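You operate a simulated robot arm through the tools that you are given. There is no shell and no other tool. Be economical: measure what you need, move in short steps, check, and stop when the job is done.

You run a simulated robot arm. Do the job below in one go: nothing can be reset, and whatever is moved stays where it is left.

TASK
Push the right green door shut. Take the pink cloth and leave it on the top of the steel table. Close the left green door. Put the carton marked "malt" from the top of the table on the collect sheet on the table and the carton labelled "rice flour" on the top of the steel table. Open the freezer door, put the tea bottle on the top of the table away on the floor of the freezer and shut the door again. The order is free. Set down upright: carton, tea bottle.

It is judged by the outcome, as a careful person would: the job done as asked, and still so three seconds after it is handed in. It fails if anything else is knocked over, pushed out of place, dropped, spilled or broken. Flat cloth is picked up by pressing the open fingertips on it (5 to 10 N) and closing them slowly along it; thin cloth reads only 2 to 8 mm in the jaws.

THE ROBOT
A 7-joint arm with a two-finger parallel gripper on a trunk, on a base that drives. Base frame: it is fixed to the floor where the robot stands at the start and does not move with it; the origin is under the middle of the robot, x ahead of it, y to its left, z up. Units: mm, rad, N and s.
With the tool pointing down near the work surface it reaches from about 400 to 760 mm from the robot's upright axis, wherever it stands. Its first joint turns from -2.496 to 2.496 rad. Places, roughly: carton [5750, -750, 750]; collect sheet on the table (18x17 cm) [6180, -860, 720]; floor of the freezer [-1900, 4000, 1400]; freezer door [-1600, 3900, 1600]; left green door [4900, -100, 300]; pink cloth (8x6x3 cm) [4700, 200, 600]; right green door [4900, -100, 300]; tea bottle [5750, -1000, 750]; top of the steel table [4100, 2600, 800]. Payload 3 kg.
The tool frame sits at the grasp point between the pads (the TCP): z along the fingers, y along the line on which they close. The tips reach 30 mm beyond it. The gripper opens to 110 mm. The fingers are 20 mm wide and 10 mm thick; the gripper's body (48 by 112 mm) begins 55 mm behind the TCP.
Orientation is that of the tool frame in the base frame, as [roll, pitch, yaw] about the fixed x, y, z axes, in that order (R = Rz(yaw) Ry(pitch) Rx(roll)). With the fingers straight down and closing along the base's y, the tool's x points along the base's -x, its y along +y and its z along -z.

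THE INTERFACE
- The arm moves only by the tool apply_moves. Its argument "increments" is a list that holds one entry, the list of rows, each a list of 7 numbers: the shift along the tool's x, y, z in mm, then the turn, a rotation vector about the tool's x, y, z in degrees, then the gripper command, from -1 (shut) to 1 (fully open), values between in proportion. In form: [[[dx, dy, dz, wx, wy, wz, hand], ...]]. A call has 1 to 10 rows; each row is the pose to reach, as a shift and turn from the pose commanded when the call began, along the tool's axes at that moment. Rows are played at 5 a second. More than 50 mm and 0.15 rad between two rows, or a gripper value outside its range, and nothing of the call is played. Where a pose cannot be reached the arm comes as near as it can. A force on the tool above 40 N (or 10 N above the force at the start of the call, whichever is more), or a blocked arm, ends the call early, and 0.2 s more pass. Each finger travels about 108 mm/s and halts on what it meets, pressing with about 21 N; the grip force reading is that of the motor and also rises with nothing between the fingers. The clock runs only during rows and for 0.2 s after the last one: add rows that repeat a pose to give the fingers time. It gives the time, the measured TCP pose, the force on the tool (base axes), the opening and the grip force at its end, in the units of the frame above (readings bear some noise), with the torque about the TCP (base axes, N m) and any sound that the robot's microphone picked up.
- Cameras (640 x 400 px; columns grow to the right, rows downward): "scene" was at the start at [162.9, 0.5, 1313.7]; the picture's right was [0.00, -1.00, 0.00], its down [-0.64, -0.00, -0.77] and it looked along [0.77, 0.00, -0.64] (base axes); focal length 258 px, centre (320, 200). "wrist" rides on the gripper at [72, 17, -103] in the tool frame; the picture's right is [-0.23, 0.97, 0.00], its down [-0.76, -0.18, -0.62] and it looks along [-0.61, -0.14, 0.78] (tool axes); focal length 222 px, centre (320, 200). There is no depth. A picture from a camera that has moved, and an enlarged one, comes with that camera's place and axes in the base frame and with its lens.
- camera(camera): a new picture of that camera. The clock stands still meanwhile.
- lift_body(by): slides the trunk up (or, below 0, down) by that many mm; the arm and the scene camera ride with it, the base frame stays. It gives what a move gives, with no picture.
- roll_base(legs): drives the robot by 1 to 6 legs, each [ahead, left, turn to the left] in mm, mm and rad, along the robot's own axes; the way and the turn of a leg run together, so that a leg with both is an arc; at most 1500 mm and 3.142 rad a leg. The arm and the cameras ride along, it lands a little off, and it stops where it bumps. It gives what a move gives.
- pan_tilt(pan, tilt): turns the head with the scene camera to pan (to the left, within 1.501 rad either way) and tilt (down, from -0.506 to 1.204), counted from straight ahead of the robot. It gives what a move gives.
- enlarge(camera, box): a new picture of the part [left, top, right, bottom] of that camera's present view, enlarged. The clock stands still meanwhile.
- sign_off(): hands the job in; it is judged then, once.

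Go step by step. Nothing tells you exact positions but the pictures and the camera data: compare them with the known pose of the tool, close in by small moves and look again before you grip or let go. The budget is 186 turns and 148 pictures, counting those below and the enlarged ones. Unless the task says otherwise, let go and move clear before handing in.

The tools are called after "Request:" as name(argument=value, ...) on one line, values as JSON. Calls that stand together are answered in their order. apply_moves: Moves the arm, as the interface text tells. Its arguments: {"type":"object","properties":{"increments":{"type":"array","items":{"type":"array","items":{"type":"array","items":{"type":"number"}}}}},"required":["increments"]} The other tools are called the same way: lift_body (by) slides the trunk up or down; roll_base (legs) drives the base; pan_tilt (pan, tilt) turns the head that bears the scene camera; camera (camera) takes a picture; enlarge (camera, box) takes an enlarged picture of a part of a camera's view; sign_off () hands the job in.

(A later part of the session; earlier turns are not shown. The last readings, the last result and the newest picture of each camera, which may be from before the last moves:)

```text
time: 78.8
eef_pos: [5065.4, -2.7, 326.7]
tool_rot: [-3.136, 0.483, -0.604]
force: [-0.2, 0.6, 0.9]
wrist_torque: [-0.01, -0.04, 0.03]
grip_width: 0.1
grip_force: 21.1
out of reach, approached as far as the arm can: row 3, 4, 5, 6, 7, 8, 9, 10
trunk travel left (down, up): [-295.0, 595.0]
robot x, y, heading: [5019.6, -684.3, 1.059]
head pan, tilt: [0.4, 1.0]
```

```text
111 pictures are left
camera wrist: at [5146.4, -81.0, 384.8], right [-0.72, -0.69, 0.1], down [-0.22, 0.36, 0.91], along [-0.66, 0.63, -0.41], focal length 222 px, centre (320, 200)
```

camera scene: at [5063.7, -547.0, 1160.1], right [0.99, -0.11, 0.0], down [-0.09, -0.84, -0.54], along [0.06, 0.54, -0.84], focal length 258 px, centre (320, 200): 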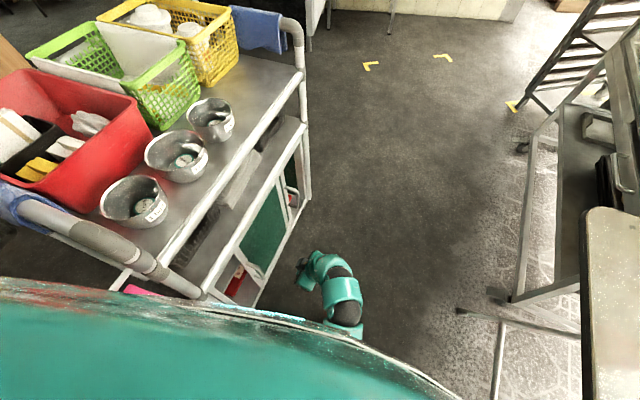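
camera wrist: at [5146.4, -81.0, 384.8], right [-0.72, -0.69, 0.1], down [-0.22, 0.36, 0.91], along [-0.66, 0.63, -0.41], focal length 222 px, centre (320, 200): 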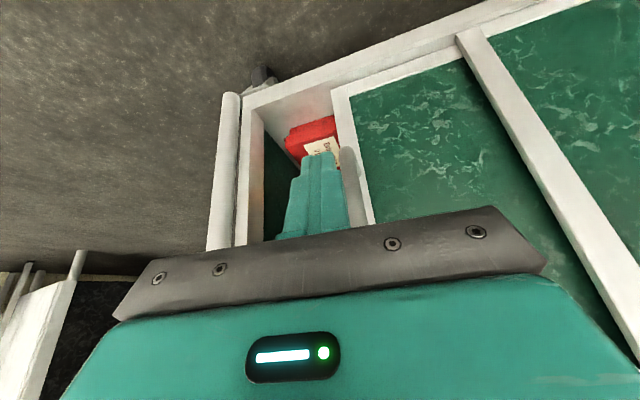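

Reach limit hit and the tip slipped past the handle. I'll retreat, bring the arm back, and drive the base a bit north.

Request:
apply_moves(increments=[[[22, -2, -11, 0, 0, 0, -1], [44, -4, -22, 0, 0, 0, -1], [42, 41, -20, 0, 0, 0, -1], [40, 86, -18, 0, 0, 0, -1], [38, 131, -16, 0, 0, 0, -1], [36, 176, -14, 0, 0, 0, -1], [34, 221, -12, 0, 0, 0, -1]]])

Request:
roll_base(legs=[[230, 0, 0]])

Request:
camera(camera="wrist")

```text
time: 80.4
eef_pos: [4967.6, -204.7, 321.4]
tool_rot: [-3.134, 0.481, -0.605]
force: [0.4, 0.7, -0.3]
wrist_torque: [-0.05, 0.0, -0.02]
grip_width: 0.0
grip_force: 21.1
trunk travel left (down, up): [-295.0, 595.0]
robot x, y, heading: [5022.1, -684.7, 1.057]
head pan, tilt: [0.4, 1.0]
```

```text
time: 82.1
eef_pos: [5080.8, -1.6, 322.1]
tool_rot: [-3.136, 0.482, -0.603]
force: [0.6, 0.0, 0.5]
wrist_torque: [-0.01, -0.02, 0.0]
grip_width: 0.0
grip_force: 20.9
trunk travel left (down, up): [-295.0, 595.0]
robot x, y, heading: [5133.0, -482.0, 1.056]
head pan, tilt: [0.4, 1.0]
```

```text
110 pictures are left
camera wrist: at [5163.5, -80.6, 379.7], right [-0.72, -0.69, 0.1], down [-0.22, 0.36, 0.91], along [-0.66, 0.63, -0.41], focal length 222 px, centre (320, 200)
```

wrist: 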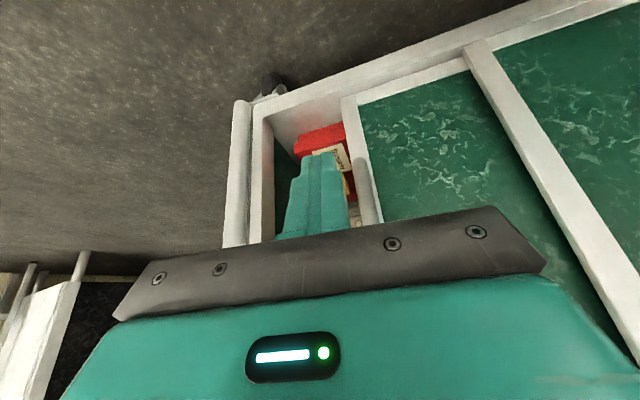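

Request:
apply_moves(increments=[[[8, 35, 5, 0, 0, 0, -1], [12, 68, 10, 0, 0, 0, -1], [-9, 70, 21, 0, 0, 0, -1], [-33, 72, 33, 0, 0, 0, -1], [-33, 72, 33, 0, 0, 0, -1]]])

Request:
camera(camera="wrist")

```text
time: 83.3
eef_pos: [5003.7, -37.1, 306.9]
tool_rot: [-3.135, 0.482, -0.603]
force: [0.7, -0.1, -0.2]
wrist_torque: [-0.02, 0.0, -0.02]
grip_width: 0.0
grip_force: 20.6
trunk travel left (down, up): [-295.0, 595.0]
robot x, y, heading: [5135.3, -481.5, 1.056]
head pan, tilt: [0.4, 1.0]
```

```text
109 pictures are left
camera wrist: at [5085.9, -114.8, 365.0], right [-0.72, -0.69, 0.1], down [-0.22, 0.36, 0.91], along [-0.66, 0.63, -0.41], focal length 222 px, centre (320, 200)
```

wrist: 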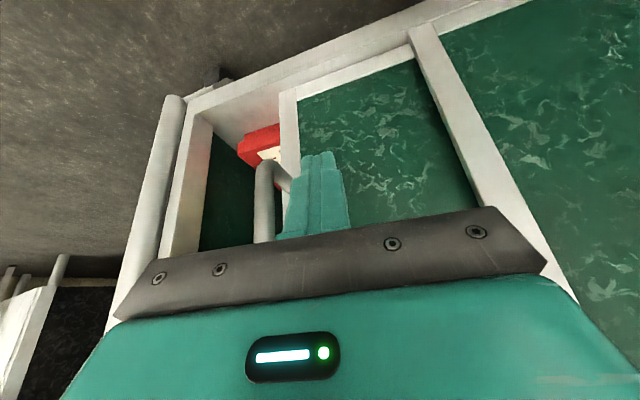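

Request:
apply_moves(increments=[[[-1, -15, 1, 0, 0, 0, -1], [-2, -30, 1, 0, 0, 0, -1], [-3, -45, 2, 0, 0, 0, -1], [-5, -60, 2, 0, 0, 0, -1], [-6, -75, 3, 0, 0, 0, -1], [-7, -90, 3, 0, 0, 0, -1], [-8, -105, 4, 0, 0, 0, -1], [-9, -120, 5, 0, 0, 0, -1], [-10, -135, 5, 0, 0, 0, -1], [-11, -150, 6, 0, 0, 0, -1]]])

Request:
camera(camera="wrist")

```text
time: 85.6
eef_pos: [5068.5, 86.0, 305.2]
tool_rot: [3.128, 0.484, -0.597]
force: [-2.2, -2.8, -0.8]
wrist_torque: [0.15, -0.2, -0.11]
grip_width: 0.0
grip_force: 21.2
trunk travel left (down, up): [-295.0, 595.0]
robot x, y, heading: [5133.5, -483.4, 1.06]
head pan, tilt: [0.4, 1.0]
stopped in row 10: the force on the tool passed its limit at 46 N (the readings are from after the stop); the commanded pose is now the measured one
```

```text
108 pictures are left
camera wrist: at [5152.5, 9.5, 364.8], right [-0.71, -0.7, 0.12], down [-0.21, 0.37, 0.9], along [-0.67, 0.61, -0.41], focal length 222 px, centre (320, 200)
```

wrist: 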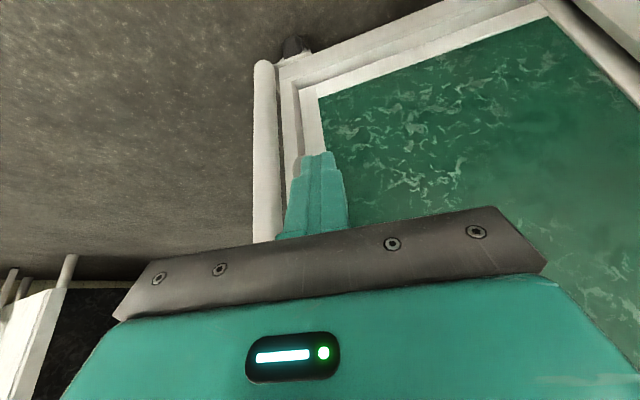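

Both look shut. I'll retreat and check, including the left door.

Request:
apply_moves(increments=[[[2, 12, 0, 0, 0, 0, -1], [35, 10, -17, 0, 0, 0, -1], [70, 8, -35, 0, 0, 0, -1], [105, 6, -52, 0, 0, 0, -1], [120, 50, -65, 0, 0, 0, -1], [130, 90, -75, 0, 0, 0, -1], [130, 130, -80, 0, 0, 0, -1]]])

Request:
camera(camera="wrist")

```text
time: 87.2
eef_pos: [5124.5, -105.6, 319.0]
tool_rot: [3.129, 0.482, -0.597]
force: [-1.3, 0.4, -0.3]
wrist_torque: [0.02, 0.0, 0.0]
grip_width: 0.1
grip_force: 21.3
trunk travel left (down, up): [-295.0, 595.0]
robot x, y, heading: [5134.5, -479.7, 1.063]
head pan, tilt: [0.4, 1.0]
```

```text
107 pictures are left
camera wrist: at [5207.5, -182.8, 377.4], right [-0.71, -0.7, 0.12], down [-0.22, 0.37, 0.9], along [-0.67, 0.62, -0.41], focal length 222 px, centre (320, 200)
```

wrist: 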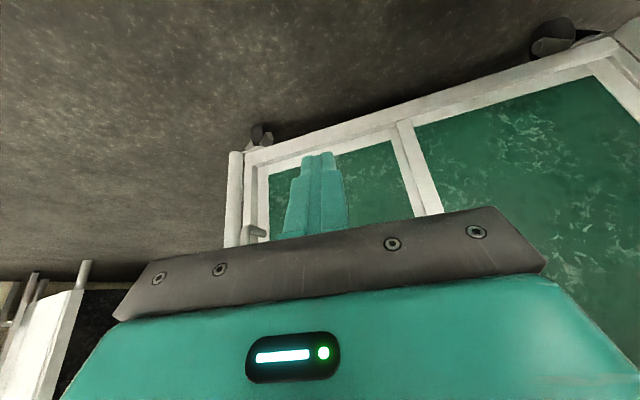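

Both doors are shut. Next the table: I raise the arm, untilt the tool, and look at the cartons.

Request:
lift_body(by=400)

Request:
apply_moves(increments=[[[0, 0, 0, 0, 8, 0, 1], [0, 0, 0, 0, 16, 0, 1], [0, 0, 0, 0, 24, 0, 1], [0, 0, 0, 0, 27.6, 0, 1]]])

Request:
lift_body(by=190)

Request:
pan_tilt(pan=-1.45, tilt=0.85)

Request:
camera(camera="scene")

Request:
enlarge(camera="scene", box=[220, 120, 420, 260])

```text
time: 91.0
eef_pos: [5125.4, -105.5, 718.5]
tool_rot: [3.127, 0.48, -0.598]
force: [-0.4, -0.3, -0.3]
wrist_torque: [-0.01, -0.02, 0.0]
grip_width: 0.0
grip_force: 20.5
trunk travel left (down, up): [-695.0, 195.0]
robot x, y, heading: [5132.1, -481.4, 1.061]
head pan, tilt: [0.4, 1.0]
```

```text
time: 92.0
eef_pos: [5124.6, -105.5, 718.4]
tool_rot: [3.13, -0.002, -0.592]
force: [0.0, 0.0, 0.2]
wrist_torque: [-0.01, 0.03, 0.02]
grip_width: 109.9
grip_force: 0.0
trunk travel left (down, up): [-695.0, 195.0]
robot x, y, heading: [5133.9, -483.1, 1.056]
head pan, tilt: [0.4, 1.0]
```

```text
time: 94.1
eef_pos: [5123.5, -106.0, 909.5]
tool_rot: [3.13, 0.001, -0.591]
force: [-0.3, 0.1, -0.3]
wrist_torque: [-0.05, 0.01, 0.02]
grip_width: 110.0
grip_force: 0.1
trunk travel left (down, up): [-885.0, 5.0]
robot x, y, heading: [5133.9, -485.0, 1.063]
head pan, tilt: [0.4, 1.0]
```

```text
time: 95.9
eef_pos: [5125.5, -105.5, 907.9]
tool_rot: [3.129, 0.001, -0.592]
force: [0.2, 0.9, -0.1]
wrist_torque: [0.01, 0.01, -0.03]
grip_width: 110.0
grip_force: 0.1
trunk travel left (down, up): [-885.0, 5.0]
robot x, y, heading: [5130.9, -481.6, 1.057]
head pan, tilt: [-1.45, 0.85]
```

```text
106 pictures are left
camera scene: at [5242.1, -443.1, 1761.3], right [-0.38, -0.93, 0.0], down [-0.7, 0.29, -0.66], along [0.61, -0.25, -0.75], focal length 258 px, centre (320, 200)
```

scene: 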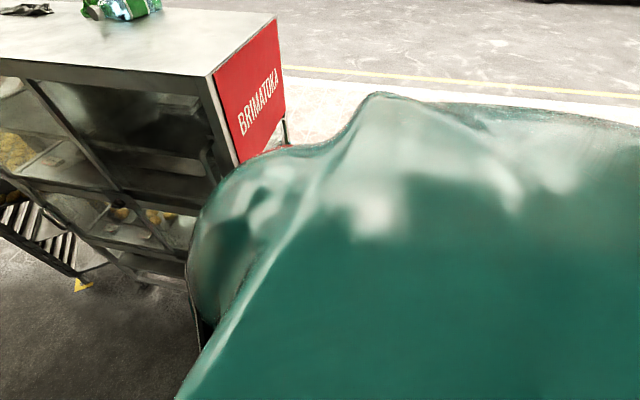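

```text
2.86 times, centred on (320, 190) of scene
camera zoom: at [5242.1, -443.1, 1761.3], right [-0.38, -0.93, 0.0], down [-0.7, 0.29, -0.66], along [0.61, -0.25, -0.75], focal length 738 px, centre (320, 229)
```

zoom: 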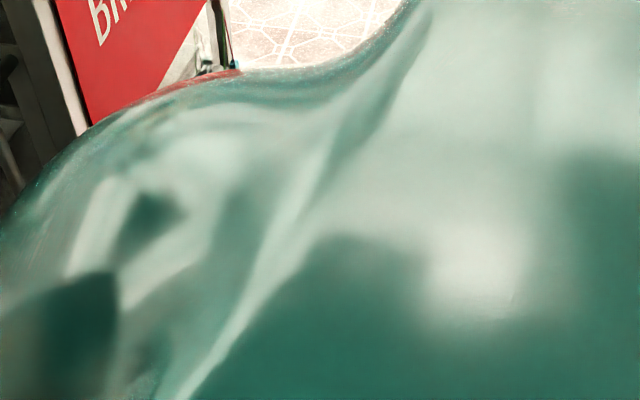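

The shoulder blocks the view sideways, so I'll raise the hand and turn the base to face the table.

Request:
apply_moves(increments=[[[0, 0, -45, 0, 0, 0, 1], [0, 0, -90, 0, 0, 0, 1], [0, 0, -120, 0, 0, 0, 1]]])

Request:
roll_base(legs=[[0, 0, -1.6]])

Request:
pan_tilt(pan=0, tilt=0.85)

Request:
camera(camera="scene")

```text
time: 96.7
eef_pos: [5124.6, -104.0, 1027.5]
tool_rot: [3.13, -0.001, -0.592]
force: [0.1, 0.9, 0.2]
wrist_torque: [0.0, 0.01, 0.03]
grip_width: 110.0
grip_force: 0.2
trunk travel left (down, up): [-885.0, 5.0]
robot x, y, heading: [5136.0, -482.7, 1.064]
head pan, tilt: [-1.45, 0.85]
```

```text
time: 101.0
eef_pos: [5512.4, -488.3, 1027.8]
tool_rot: [3.128, 0.002, -2.192]
force: [0.2, 0.3, 0.7]
wrist_torque: [-0.01, 0.01, -0.01]
grip_width: 109.9
grip_force: 0.1
trunk travel left (down, up): [-885.0, 5.0]
robot x, y, heading: [5130.6, -487.9, -0.542]
head pan, tilt: [-1.45, 0.85]
```

```text
time: 102.6
eef_pos: [5512.2, -487.6, 1027.9]
tool_rot: [3.13, -0.001, -2.192]
force: [-0.2, 0.4, 0.1]
wrist_torque: [-0.01, -0.02, 0.0]
grip_width: 109.9
grip_force: 0.1
trunk travel left (down, up): [-885.0, 5.0]
robot x, y, heading: [5135.0, -485.4, -0.542]
head pan, tilt: [0.0, 0.85]
```

```text
104 pictures are left
camera scene: at [5266.3, -564.8, 1761.3], right [-0.52, -0.86, 0.0], down [-0.64, 0.39, -0.66], along [0.57, -0.34, -0.75], focal length 258 px, centre (320, 200)
```

scene: 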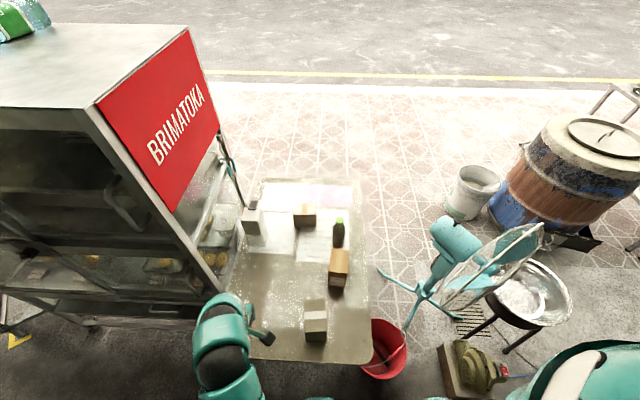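

Request:
enlarge(camera="scene", box=[220, 170, 380, 290])

Request:
enlarge(camera="scene", box=[280, 270, 380, 370])

```text
3.33 times, centred on (300, 230) of scene
camera zoom: at [5266.3, -564.8, 1761.3], right [-0.52, -0.86, 0.0], down [-0.64, 0.39, -0.66], along [0.57, -0.34, -0.75], focal length 861 px, centre (387, 100)
```

zoom: 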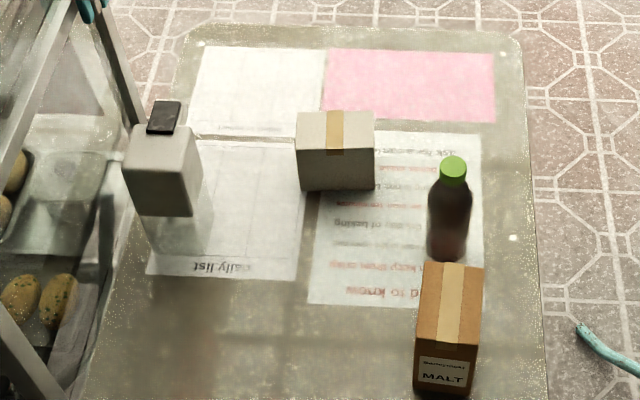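

```text
4.00 times, centred on (330, 320) of scene
camera zoom: at [5266.3, -564.8, 1761.3], right [-0.52, -0.86, 0.0], down [-0.64, 0.39, -0.66], along [0.57, -0.34, -0.75], focal length 1033 px, centre (280, -280)
```

zoom: 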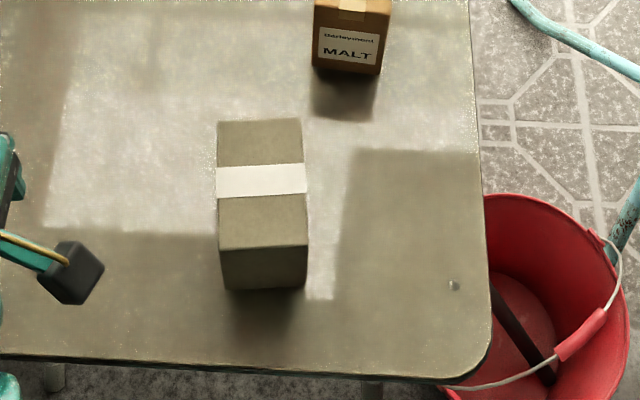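

I need to read the gray carton's label, which earlier seemed to be on its south side. I'll put the wrist camera on that side, looking north.

Request:
apply_moves(increments=[[[44, -15, 14, 0, 0, 0, 1], [88, -30, 28, 0, 0, 0, 1], [132, -45, 42, 0, 0, 0, 1], [176, -60, 56, 0, 0, 0, 1], [220, -75, 70, 0, 0, 0, 1], [264, -90, 84, 0, 0, 0, 1], [308, -104, 98, 0, 0, 0, 1]]])

Request:
camera(camera="wrist")

Request:
camera(camera="scene")

```text
time: 104.2
eef_pos: [5417.0, -800.2, 928.8]
tool_rot: [3.128, 0.0, -2.192]
force: [0.5, 0.7, -0.4]
wrist_torque: [0.04, 0.02, -0.01]
grip_width: 110.3
grip_force: 0.0
trunk travel left (down, up): [-885.0, 5.0]
robot x, y, heading: [5134.1, -484.6, -0.54]
head pan, tilt: [0.0, 0.85]
```

```text
101 pictures are left
camera wrist: at [5360.6, -850.2, 1032.9], right [-0.66, 0.75, 0.01], down [0.59, 0.51, 0.62], along [0.46, 0.42, -0.78], focal length 222 px, centre (320, 200)
```

wrist: 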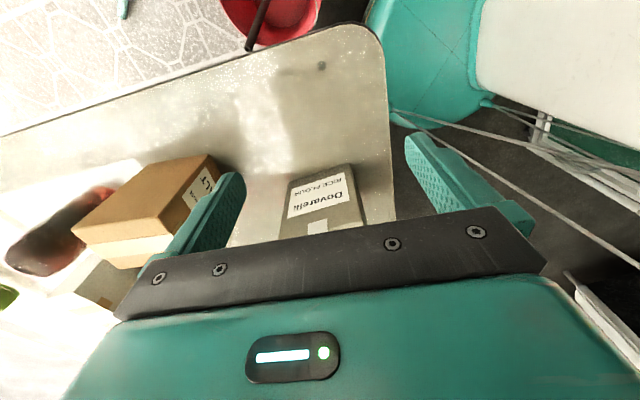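

```text
100 pictures are left
camera scene: at [5266.3, -565.9, 1761.2], right [-0.51, -0.86, 0.0], down [-0.64, 0.39, -0.66], along [0.57, -0.34, -0.75], focal length 258 px, centre (320, 200)
```

scene: 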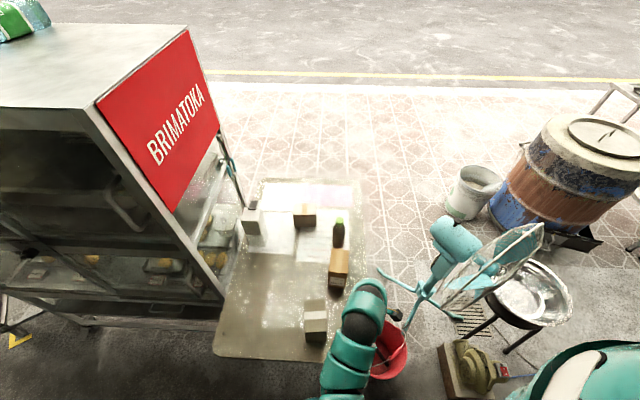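

The gray carton reads "RICE FLOUR" (about 75×104×125 mm, centre ≈ (5523,-695)). I'll turn the tool above it to close across its 75 mm width.

Request:
apply_moves(increments=[[[0, 0, -40, 0, 0, 8.4, 1], [-10, -2, -60, 0, 0, 16.8, 1], [-28, -5, -60, 0, 0, 25.3, 1], [-45, -8, -60, 0, 0, 33.7, 1], [-62, -11, -60, 0, 0, 42.2, 1], [-80, -14, -60, 0, 0, 50.6, 1], [-97, -17, -60, 0, 0, 59, 1], [-114, -20, -60, 0, 0, 67.5, 1], [-131, -23, -60, 0, 0, 76, 1], [-146, -25, -60, 0, 0, 84.5, 1]]])

Request:
camera(camera="wrist")

Request:
enlarge(camera="scene", box=[220, 220, 420, 380])

```text
time: 106.4
eef_pos: [5522.4, -694.5, 988.0]
tool_rot: [-3.141, -0.013, 2.614]
force: [0.3, -0.1, 0.2]
wrist_torque: [0.0, 0.01, 0.0]
grip_width: 109.9
grip_force: 0.0
trunk travel left (down, up): [-885.0, 5.0]
robot x, y, heading: [5133.3, -482.2, -0.542]
head pan, tilt: [0.0, 0.85]
```

```text
99 pictures are left
camera wrist: at [5469.5, -644.0, 1093.0], right [0.69, 0.73, 0.0], down [0.57, -0.54, 0.61], along [0.45, -0.42, -0.79], focal length 222 px, centre (320, 200)
```

wrist: 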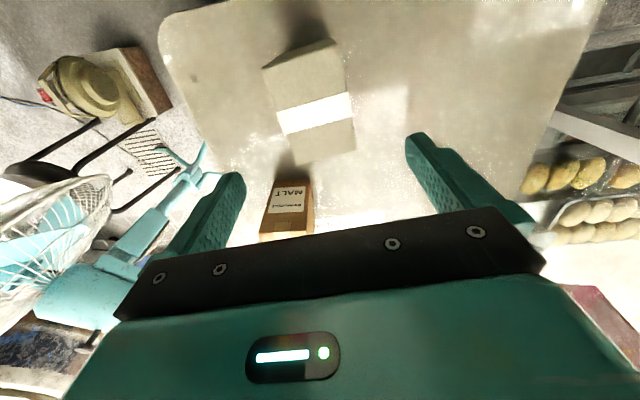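

```text
2.50 times, centred on (320, 300) of scene
camera zoom: at [5266.6, -564.6, 1761.2], right [-0.51, -0.86, 0.0], down [-0.64, 0.39, -0.66], along [0.57, -0.34, -0.75], focal length 646 px, centre (320, -50)
```

zoom: 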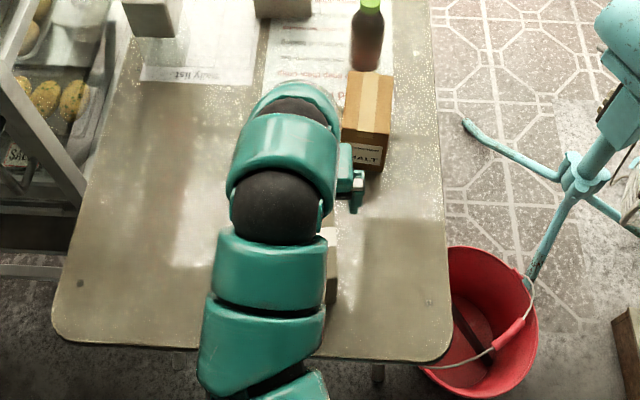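

Estimates agree: centre ≈ (5520,-698), top ≈ 846. Descending over it and gripping.

Request:
apply_moves(increments=[[[0, -4, 40, 0, 0, -3, 1], [0, -4, 80, 0, 0, -3, 1], [0, -4, 120, 0, 0, -3, 1], [0, -4, 150, 0, 0, -3, 1], [0, -4, 170, 0, 0, -3, 1], [0, -4, 184, 0, 0, -3, 1], [0, -4, 184, 0, 0, -3, 1]]])

Request:
camera(camera="wrist")

```text
time: 108.0
eef_pos: [5519.0, -697.2, 805.6]
tool_rot: [3.14, -0.01, 2.667]
force: [-0.9, -0.4, 11.9]
wrist_torque: [-0.31, -0.18, -0.05]
grip_width: 109.9
grip_force: 0.1
trunk travel left (down, up): [-885.0, 5.0]
robot x, y, heading: [5134.7, -480.2, -0.538]
head pan, tilt: [0.0, 0.85]
```

```text
97 pictures are left
camera wrist: at [5461.7, -649.3, 909.5], right [0.65, 0.76, 0.0], down [0.6, -0.51, 0.62], along [0.47, -0.4, -0.79], focal length 222 px, centre (320, 200)
```

wrist: 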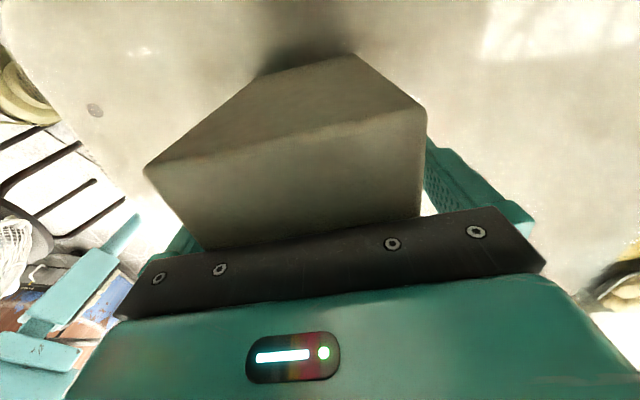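

Request:
apply_moves(increments=[[[0, 0, -10, 0, 0, 0, 1], [0, 0, -10, 0, 0, 0, 0.4], [0, 0, -10, 0, 0, 0, 0], [0, 0, -10, 0, 0, 0, -0.3], [0, 0, -10, 0, 0, 0, -0.6], [0, 0, -10, 0, 0, 0, -0.6]]])

Request:
camera(camera="wrist")

```text
time: 109.4
eef_pos: [5517.8, -696.3, 815.0]
tool_rot: [3.141, -0.01, 2.668]
force: [0.2, 0.3, -0.9]
wrist_torque: [-0.1, -0.04, -0.03]
grip_width: 74.1
grip_force: 21.4
trunk travel left (down, up): [-885.0, 5.0]
robot x, y, heading: [5128.3, -480.9, -0.54]
head pan, tilt: [0.0, 0.85]
```

```text
96 pictures are left
camera wrist: at [5462.0, -649.3, 918.7], right [0.65, 0.76, 0.0], down [0.6, -0.51, 0.61], along [0.47, -0.4, -0.79], focal length 222 px, centre (320, 200)
```

wrist: 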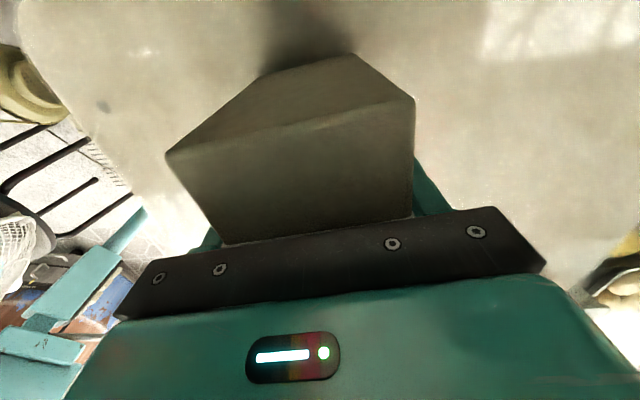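

Gripped (74 mm). Lifting it, then turning to leave the gap northward.

Request:
apply_moves(increments=[[[0, 0, -30, 0, 0, 0, -1], [0, 0, -70, 0, 0, 0, -1], [0, 0, -110, 0, 0, 0, -1], [0, 0, -150, 0, 0, 0, -1], [0, 0, -170, 0, 0, 0, -1]]])

Request:
roll_base(legs=[[0, 0, 1.6], [800, 0, 0]])

Request:
pan_tilt(pan=0.9, tilt=0.5)

Request:
camera(camera="scene")

Request:
pan_tilt(pan=-0.6, tilt=0.5)

Request:
camera(camera="scene")

```text
time: 110.6
eef_pos: [5521.4, -697.0, 986.2]
tool_rot: [3.141, -0.013, 2.67]
force: [0.3, -0.8, -5.5]
wrist_torque: [-0.01, -0.04, -0.03]
grip_width: 74.0
grip_force: 21.0
trunk travel left (down, up): [-885.0, 5.0]
robot x, y, heading: [5132.7, -485.3, -0.537]
head pan, tilt: [0.0, 0.85]
```

```text
time: 118.8
eef_pos: [5718.7, 614.9, 985.3]
tool_rot: [3.14, -0.012, -2.007]
force: [0.2, -0.3, -6.1]
wrist_torque: [0.0, 0.02, -0.03]
grip_width: 73.8
grip_force: 21.4
trunk travel left (down, up): [-885.0, 5.0]
robot x, y, heading: [5524.1, 217.7, 1.068]
head pan, tilt: [0.0, 0.85]
```

```text
time: 120.0
eef_pos: [5717.9, 615.0, 986.7]
tool_rot: [3.141, -0.012, -2.004]
force: [0.0, 0.1, -5.4]
wrist_torque: [-0.02, -0.02, -0.01]
grip_width: 74.0
grip_force: 20.8
trunk travel left (down, up): [-885.0, 5.0]
robot x, y, heading: [5523.7, 220.8, 1.07]
head pan, tilt: [0.901, 0.499]
```

```text
95 pictures are left
camera scene: at [5522.1, 373.0, 1791.2], right [0.92, 0.39, 0.0], down [0.19, -0.44, -0.88], along [-0.34, 0.81, -0.48], focal length 258 px, centre (320, 200)
```

scene: 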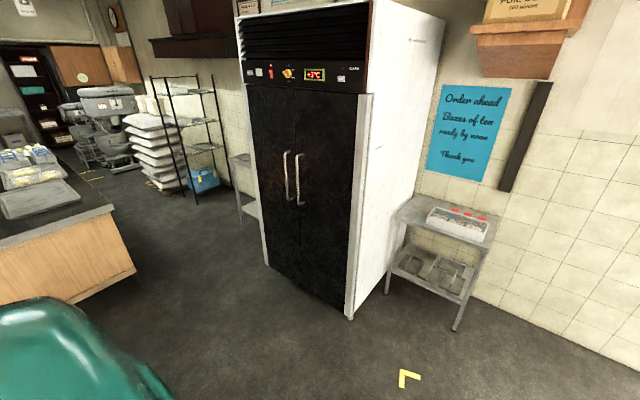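

```text
time: 121.6
eef_pos: [5719.9, 614.1, 986.0]
tool_rot: [3.14, -0.012, -2.003]
force: [-0.1, -0.1, -6.4]
wrist_torque: [0.0, -0.01, -0.01]
grip_width: 73.9
grip_force: 20.9
trunk travel left (down, up): [-885.0, 5.0]
robot x, y, heading: [5522.6, 218.2, 1.071]
head pan, tilt: [-0.6, 0.499]
```

```text
94 pictures are left
camera scene: at [5638.5, 330.4, 1791.2], right [0.45, -0.89, 0.0], down [-0.43, -0.22, -0.88], along [0.78, 0.4, -0.48], focal length 258 px, centre (320, 200)
```

scene: 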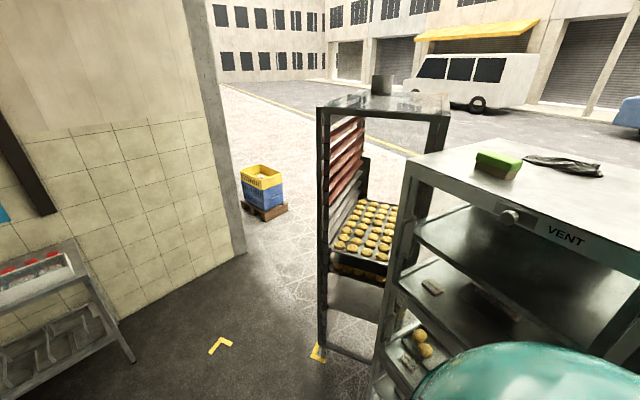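

The steel table is to the left of the big black fridge, around (4100,2600). I'll drive in front of it and look.

Request:
roll_base(legs=[[239, 1298, 0], [-160, 711, 0], [0, 0, 0.2]])

Request:
pan_tilt(pan=0, tilt=0.6)

Request:
camera(camera="scene")

```text
time: 132.4
eef_pos: [3934.4, 1680.2, 986.1]
tool_rot: [3.14, -0.012, -1.815]
force: [0.4, -0.4, -5.9]
wrist_torque: [0.02, -0.04, -0.02]
grip_width: 73.5
grip_force: 21.7
trunk travel left (down, up): [-885.0, 5.0]
robot x, y, heading: [3812.6, 1256.2, 1.262]
head pan, tilt: [-0.6, 0.499]
```

```text
time: 133.4
eef_pos: [3934.8, 1680.5, 985.6]
tool_rot: [3.138, -0.013, -1.815]
force: [-0.6, 0.7, -5.5]
wrist_torque: [0.0, 0.01, 0.02]
grip_width: 74.0
grip_force: 21.5
trunk travel left (down, up): [-885.0, 5.0]
robot x, y, heading: [3814.2, 1256.6, 1.257]
head pan, tilt: [0.0, 0.6]
```

```text
93 pictures are left
camera scene: at [3863.8, 1414.5, 1782.1], right [0.95, -0.31, 0.0], down [-0.17, -0.54, -0.82], along [0.25, 0.79, -0.57], focal length 258 px, centre (320, 200)
```

scene: 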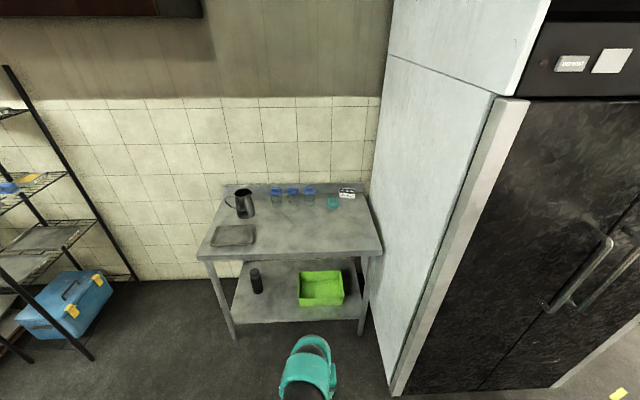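

The steel table's free area is right of the tray at around (4200,2450), top z≈800. Driving up to it.

Request:
roll_base(legs=[[745, 8, 0]])

Request:
pan_tilt(pan=0, tilt=0.95)

Request:
camera(camera="scene")

Request:
camera(camera="wrist")

```text
time: 137.5
eef_pos: [4150.6, 2397.2, 985.8]
tool_rot: [3.14, -0.012, -1.808]
force: [-0.1, 0.3, -5.2]
wrist_torque: [0.0, 0.04, 0.01]
grip_width: 74.0
grip_force: 20.8
trunk travel left (down, up): [-885.0, 5.0]
robot x, y, heading: [4033.3, 1968.9, 1.268]
head pan, tilt: [0.0, 0.6]
```

```text
time: 138.3
eef_pos: [4150.8, 2397.9, 985.7]
tool_rot: [3.14, -0.014, -1.807]
force: [-0.2, -0.2, -5.9]
wrist_torque: [-0.02, 0.02, 0.02]
grip_width: 73.9
grip_force: 21.2
trunk travel left (down, up): [-885.0, 5.0]
robot x, y, heading: [4032.4, 1973.2, 1.27]
head pan, tilt: [0.0, 0.949]
```

```text
92 pictures are left
camera scene: at [4077.2, 2117.5, 1753.7], right [0.95, -0.3, 0.0], down [-0.24, -0.78, -0.58], along [0.17, 0.56, -0.81], focal length 258 px, centre (320, 200)
```

scene: 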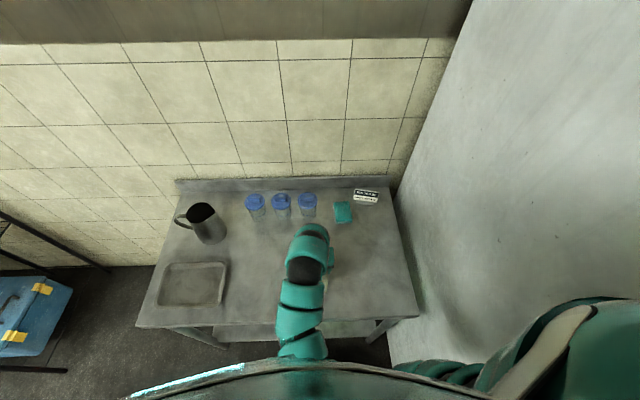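

```text
91 pictures are left
camera wrist: at [4116.6, 2332.4, 1090.3], right [-0.89, 0.45, 0.0], down [0.35, 0.71, 0.61], along [0.28, 0.55, -0.79], focal length 222 px, centre (320, 200)
```

wrist: 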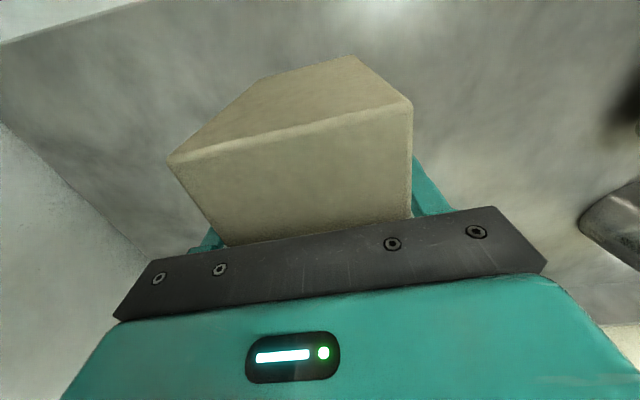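

Request:
apply_moves(increments=[[[-30, -35, 0, 0, 0, 0, -1], [-60, -70, 0, 0, 0, 0, -1], [-60, -70, 40, 0, 0, 0, -1], [-60, -70, 70, 0, 0, 0, -1], [-60, -70, 84, 0, 0, 0, -1], [-60, -70, 84, 0, 0, 0, -1]]])

Request:
camera(camera="wrist")

```text
time: 139.4
eef_pos: [4232.6, 2442.6, 924.7]
tool_rot: [3.139, 0.007, -1.814]
force: [-6.7, -18.6, 42.2]
wrist_torque: [0.01, -1.47, -0.41]
grip_width: 74.1
grip_force: 20.2
trunk travel left (down, up): [-885.0, 5.0]
robot x, y, heading: [4034.2, 1973.0, 1.268]
head pan, tilt: [0.0, 0.949]
stopped in row 5: the force on the tool passed its limit at 96 N (the readings are from after the stop); the commanded pose is now the measured one
```

```text
90 pictures are left
camera wrist: at [4198.5, 2376.0, 1028.1], right [-0.89, 0.45, 0.0], down [0.36, 0.69, 0.63], along [0.28, 0.56, -0.78], focal length 222 px, centre (320, 200)
```

wrist: 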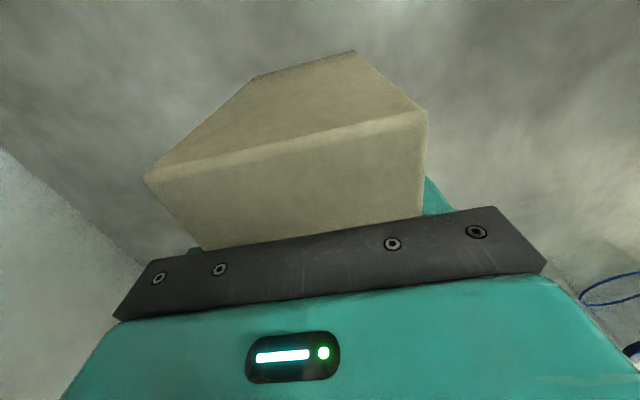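

Contact earlier than expected: the table top is ≈ 830. I'll relieve the pressure.

Request:
apply_moves(increments=[[[0, 0, -3, 0, 0, 0, -1], [0, 0, -5, 0, 0, 0, -1], [0, 0, -5, 0, 0, 0, -1]]])

```text
time: 140.2
eef_pos: [4232.3, 2444.4, 924.9]
tool_rot: [3.138, -0.001, -1.807]
force: [-0.2, -0.2, -5.4]
wrist_torque: [-0.01, 0.01, 0.03]
grip_width: 73.6
grip_force: 20.8
trunk travel left (down, up): [-885.0, 5.0]
robot x, y, heading: [4032.7, 1968.5, 1.265]
head pan, tilt: [0.0, 0.949]
```

Request:
apply_moves(increments=[[[0, 0, 2, 0, 0, 0, -1], [0, 0, 4, 0, 0, 0, -1], [0, 0, 4, 0, 0, 0, -1]]])

```text
time: 141.0
eef_pos: [4232.7, 2445.3, 925.1]
tool_rot: [3.138, 0.005, -1.811]
force: [-1.6, 0.9, 32.8]
wrist_torque: [-1.46, -0.96, -0.13]
grip_width: 74.0
grip_force: 21.0
trunk travel left (down, up): [-885.0, 5.0]
robot x, y, heading: [4035.4, 1967.0, 1.27]
head pan, tilt: [0.0, 0.949]
```

Request:
apply_moves(increments=[[[0, 0, -2, 0, 0, 0, -1], [0, 0, -2, 0, 0, 0, -1]]])

```text
time: 141.6
eef_pos: [4232.1, 2442.5, 924.4]
tool_rot: [3.14, 0.001, -1.81]
force: [-1.6, 2.4, 15.8]
wrist_torque: [0.53, -0.72, 0.15]
grip_width: 73.9
grip_force: 21.0
trunk travel left (down, up): [-885.0, 5.0]
robot x, y, heading: [4033.9, 1972.7, 1.265]
head pan, tilt: [0.0, 0.949]
```

Request:
apply_moves(increments=[[[0, 0, 0, 0, 0, 0, 0.5], [0, 0, 0, 0, 0, 0, 1], [0, 0, 0, 0, 0, 0, 1], [0, 0, -40, 0, 0, 0, 1], [0, 0, -80, 0, 0, 0, 1], [0, 0, -120, 0, 0, 0, 1]]])

Request:
camera(camera="wrist")

```text
time: 143.0
eef_pos: [4233.1, 2443.6, 1045.7]
tool_rot: [3.139, 0.0, -1.81]
force: [0.0, -0.3, -0.6]
wrist_torque: [-0.03, -0.01, 0.01]
grip_width: 110.0
grip_force: 0.0
trunk travel left (down, up): [-885.0, 5.0]
robot x, y, heading: [4033.4, 1971.9, 1.27]
head pan, tilt: [0.0, 0.949]
```

```text
89 pictures are left
camera wrist: at [4199.8, 2376.3, 1149.0], right [-0.89, 0.45, 0.0], down [0.35, 0.7, 0.62], along [0.28, 0.56, -0.78], focal length 222 px, centre (320, 200)
```

wrist: 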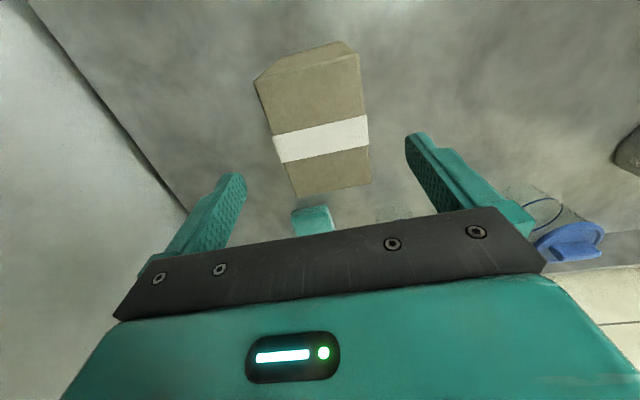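

Rice flour stands on the steel table. Next the pink cloth: I'll drive to the cart's front side.

Request:
roll_base(legs=[[-750, 0, 0], [0, 0, -1.78], [540, -490, 0]])

Request:
pan_tilt(pan=0, tilt=0.8)

Request:
lift_body(by=-300)

Request:
camera(camera="scene")

```text
time: 154.9
eef_pos: [4479.4, 281.7, 1043.5]
tool_rot: [3.138, 0.0, 2.705]
force: [-0.2, -0.3, 0.7]
wrist_torque: [0.02, -0.01, 0.0]
grip_width: 109.9
grip_force: 0.0
trunk travel left (down, up): [-885.0, 5.0]
robot x, y, heading: [4053.6, 567.7, -0.498]
head pan, tilt: [0.0, 0.949]
```

```text
time: 155.6
eef_pos: [4478.7, 281.9, 1045.4]
tool_rot: [3.137, 0.003, 2.706]
force: [1.1, 1.0, -0.3]
wrist_torque: [0.02, 0.0, 0.04]
grip_width: 110.0
grip_force: 0.0
trunk travel left (down, up): [-885.0, 5.0]
robot x, y, heading: [4056.7, 572.2, -0.504]
head pan, tilt: [0.0, 0.799]
```

```text
time: 158.6
eef_pos: [4479.8, 282.0, 745.6]
tool_rot: [3.137, 0.001, 2.705]
force: [0.4, -0.5, -0.2]
wrist_torque: [0.02, -0.03, -0.02]
grip_width: 110.0
grip_force: 0.0
trunk travel left (down, up): [-585.0, 305.0]
robot x, y, heading: [4048.3, 573.5, -0.503]
head pan, tilt: [0.0, 0.799]
```

```text
88 pictures are left
camera scene: at [4193.3, 494.1, 1465.3], right [-0.48, -0.88, 0.0], down [-0.63, 0.34, -0.7], along [0.61, -0.33, -0.72], focal length 258 px, centre (320, 200)
```

scene: 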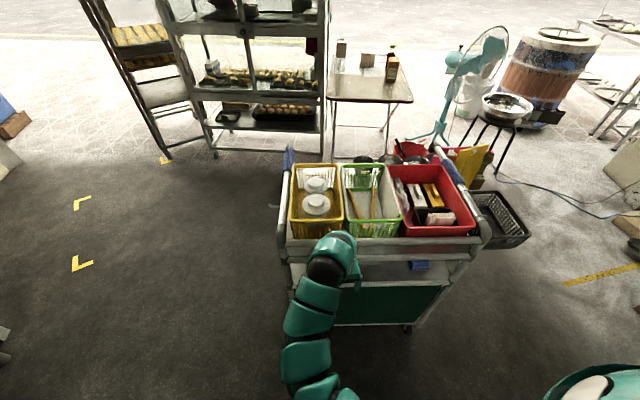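

Request:
camera(camera="wrist")

Request:
enlarge(camera="scene", box=[260, 210, 500, 340])

```text
87 pictures are left
camera wrist: at [4419.8, 327.1, 848.7], right [0.62, 0.79, 0.0], down [0.61, -0.48, 0.62], along [0.49, -0.38, -0.78], focal length 222 px, centre (320, 200)
```

wrist: 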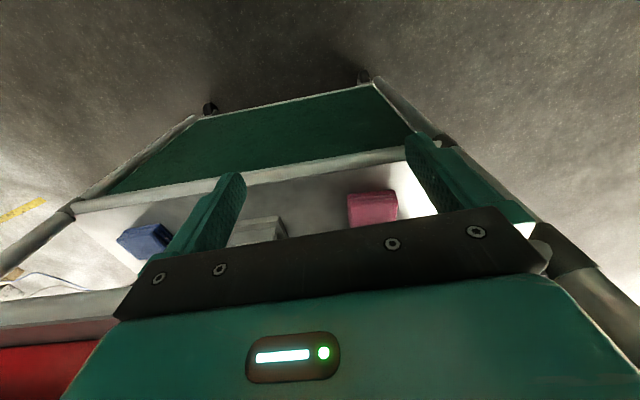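

```text
2.67 times, centred on (380, 275) of scene
camera zoom: at [4193.3, 494.1, 1465.3], right [-0.48, -0.88, 0.0], down [-0.63, 0.34, -0.7], along [0.61, -0.33, -0.72], focal length 689 px, centre (160, 0)
```

zoom: 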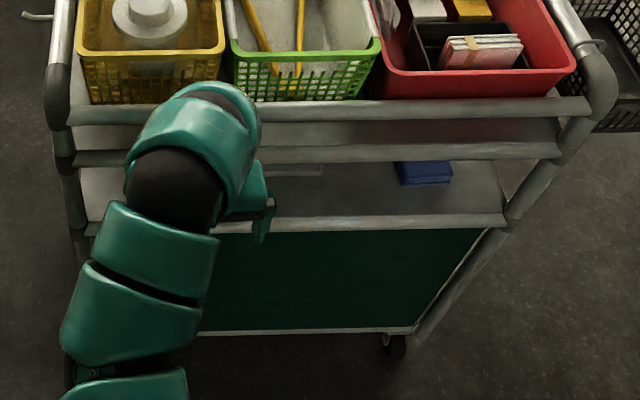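

The pink block of cloth sits just behind the shelf's front rail. I'll tilt the tool 45° forward and lower to see it level.

Request:
apply_moves(increments=[[[0, 0, 0, 0, 0, 4.4, 1], [0, 0, 0, 0, -8, 4.4, 1], [0, 0, 0, 0, -16, 4.4, 1], [0, 0, 0, 0, -24, 4.4, 1], [0, 0, 0, 0, -32, 4.4, 1], [0, 0, 0, 0, -40, 4.4, 1], [0, 0, 0, 0, -45, 4.4, 1]]])

Request:
lift_body(by=-70)

Request:
camera(camera="wrist")

```text
time: 160.2
eef_pos: [4486.9, 298.4, 762.2]
tool_rot: [-3.099, 0.752, 2.611]
force: [0.1, -0.5, 0.0]
wrist_torque: [0.03, 0.0, 0.03]
grip_width: 109.7
grip_force: 0.0
out of reach, approached as far as the arm can: row 6, 7
trunk travel left (down, up): [-585.0, 305.0]
robot x, y, heading: [4053.2, 570.3, -0.503]
head pan, tilt: [0.0, 0.799]
```

```text
time: 161.2
eef_pos: [4486.7, 298.8, 692.4]
tool_rot: [-3.097, 0.749, 2.609]
force: [0.0, -0.3, 0.1]
wrist_torque: [0.01, 0.0, 0.01]
grip_width: 110.1
grip_force: 0.1
trunk travel left (down, up): [-515.0, 375.0]
robot x, y, heading: [4057.2, 570.6, -0.501]
head pan, tilt: [0.0, 0.799]
```

```text
85 pictures are left
camera wrist: at [4391.8, 379.2, 719.2], right [0.66, 0.74, 0.12], down [0.03, -0.19, 0.98], along [0.75, -0.64, -0.15], focal length 222 px, centre (320, 200)
```

wrist: 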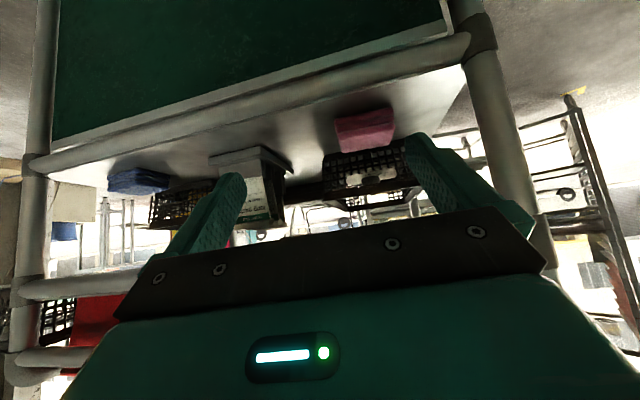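

Cloth triangulates to about (4644,255,593), shelf top ≈ 578. I'll tilt a bit more and approach to just in front of it.

Request:
apply_moves(increments=[[[-2, 14, 26, -1, -4, 0, 1], [-5, 27, 52, -2, -8, 0, 1], [-7, 40, 77, -2.5, -12, 0, 1], [-7, 40, 77, -2.5, -12, 0, 1]]])

Request:
camera(camera="wrist")

```text
time: 162.2
eef_pos: [4556.6, 300.6, 639.8]
tool_rot: [-3.137, 0.958, 2.617]
force: [0.0, 0.6, -0.1]
wrist_torque: [-0.01, 0.03, -0.01]
grip_width: 110.2
grip_force: 0.0
trunk travel left (down, up): [-515.0, 375.0]
robot x, y, heading: [4056.5, 569.1, -0.502]
head pan, tilt: [0.0, 0.799]
```

```text
84 pictures are left
camera wrist: at [4455.6, 378.6, 639.9], right [0.6, 0.78, 0.18], down [-0.15, -0.12, 0.98], along [0.78, -0.62, 0.05], focal length 222 px, centre (320, 200)
```

wrist: 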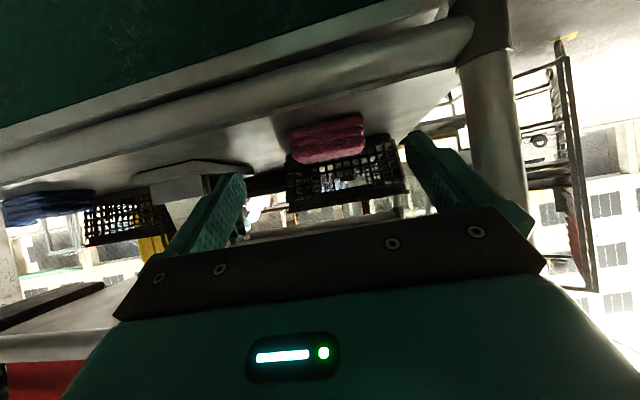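

Request:
apply_moves(increments=[[[-6, 1, 23, 0, 0, 0, 1], [-11, 2, 46, 0, 0, 0, 1], [-17, 2, 69, 0, 0, 0, 1], [-22, 3, 88, 0, 0, 0, 1], [-22, 3, 88, 0, 0, 0, 1]]])

Request:
camera(camera="wrist")

```text
time: 163.4
eef_pos: [4631.9, 260.2, 607.1]
tool_rot: [-3.137, 0.959, 2.618]
force: [0.3, 0.8, 0.5]
wrist_torque: [0.0, 0.0, 0.02]
grip_width: 110.0
grip_force: 0.0
trunk travel left (down, up): [-515.0, 375.0]
robot x, y, heading: [4050.5, 574.2, -0.501]
head pan, tilt: [0.0, 0.799]
```

```text
83 pictures are left
camera wrist: at [4530.5, 337.9, 607.8], right [0.6, 0.78, 0.18], down [-0.15, -0.11, 0.98], along [0.78, -0.62, 0.05], focal length 222 px, centre (320, 200)
```

wrist: 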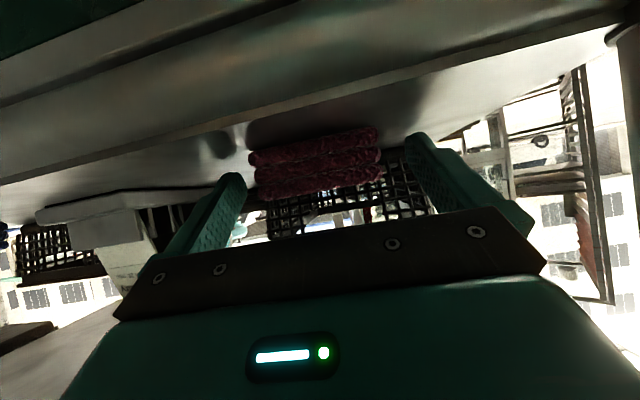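

The folded cloth is between the fingers. Closing slowly.

Request:
apply_moves(increments=[[[0, 0, 0, 0, 0, 0, 0.6], [0, 0, 0, 0, 0, 0, 0.3], [0, 0, 0, 0, 0, 0, 0], [0, 0, 0, 0, 0, 0, -0.3], [0, 0, 0, 0, 0, 0, -0.6], [0, 0, 0, 0, 0, 0, -1], [0, 0, 0, 0, 0, 0, -1]]])

Request:
camera(camera="wrist")

```text
time: 165.0
eef_pos: [4631.6, 260.4, 608.1]
tool_rot: [-3.135, 0.958, 2.617]
force: [0.3, -0.3, -0.3]
wrist_torque: [-0.01, 0.0, -0.04]
grip_width: 71.7
grip_force: 20.9
trunk travel left (down, up): [-515.0, 375.0]
robot x, y, heading: [4052.9, 573.0, -0.507]
head pan, tilt: [0.0, 0.799]
```

```text
82 pictures are left
camera wrist: at [4530.3, 338.1, 607.9], right [0.6, 0.78, 0.18], down [-0.15, -0.11, 0.98], along [0.78, -0.62, 0.05], focal length 222 px, centre (320, 200)
```

wrist: 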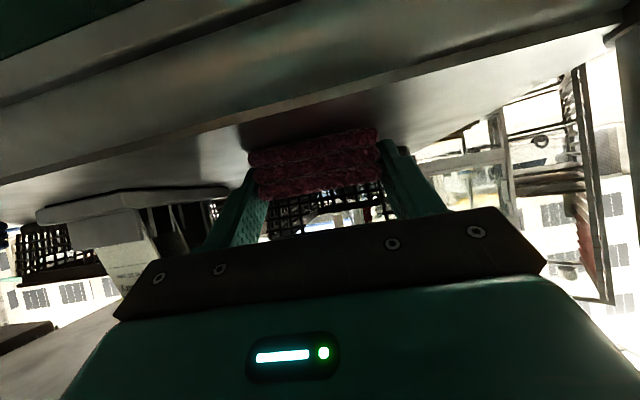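

Request:
apply_moves(increments=[[[-16, 0, -12, 0, 0, 0, -1], [-24, 0, -18, 0, 0, 0, -1], [4, -1, -59, 0, 0, 0, -1], [26, -1, -90, 0, 0, 0, -1], [48, -2, -121, 0, 0, 0, -1], [70, -2, -152, 0, 0, 0, -1]]])

Request:
camera(camera="wrist")

```text
time: 166.4
eef_pos: [4486.2, 342.0, 637.8]
tool_rot: [-3.136, 0.954, 2.619]
force: [-0.1, 0.1, -1.4]
wrist_torque: [-0.01, 0.01, 0.01]
grip_width: 71.4
grip_force: 20.7
trunk travel left (down, up): [-515.0, 375.0]
robot x, y, heading: [4051.1, 572.7, -0.501]
head pan, tilt: [0.0, 0.799]
```

```text
81 pictures are left
camera wrist: at [4385.3, 419.5, 638.3], right [0.6, 0.78, 0.18], down [-0.15, -0.12, 0.98], along [0.78, -0.62, 0.05], focal length 222 px, centre (320, 200)
```

wrist: 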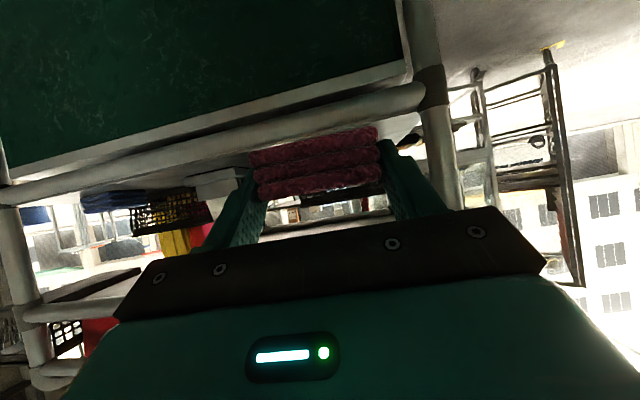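

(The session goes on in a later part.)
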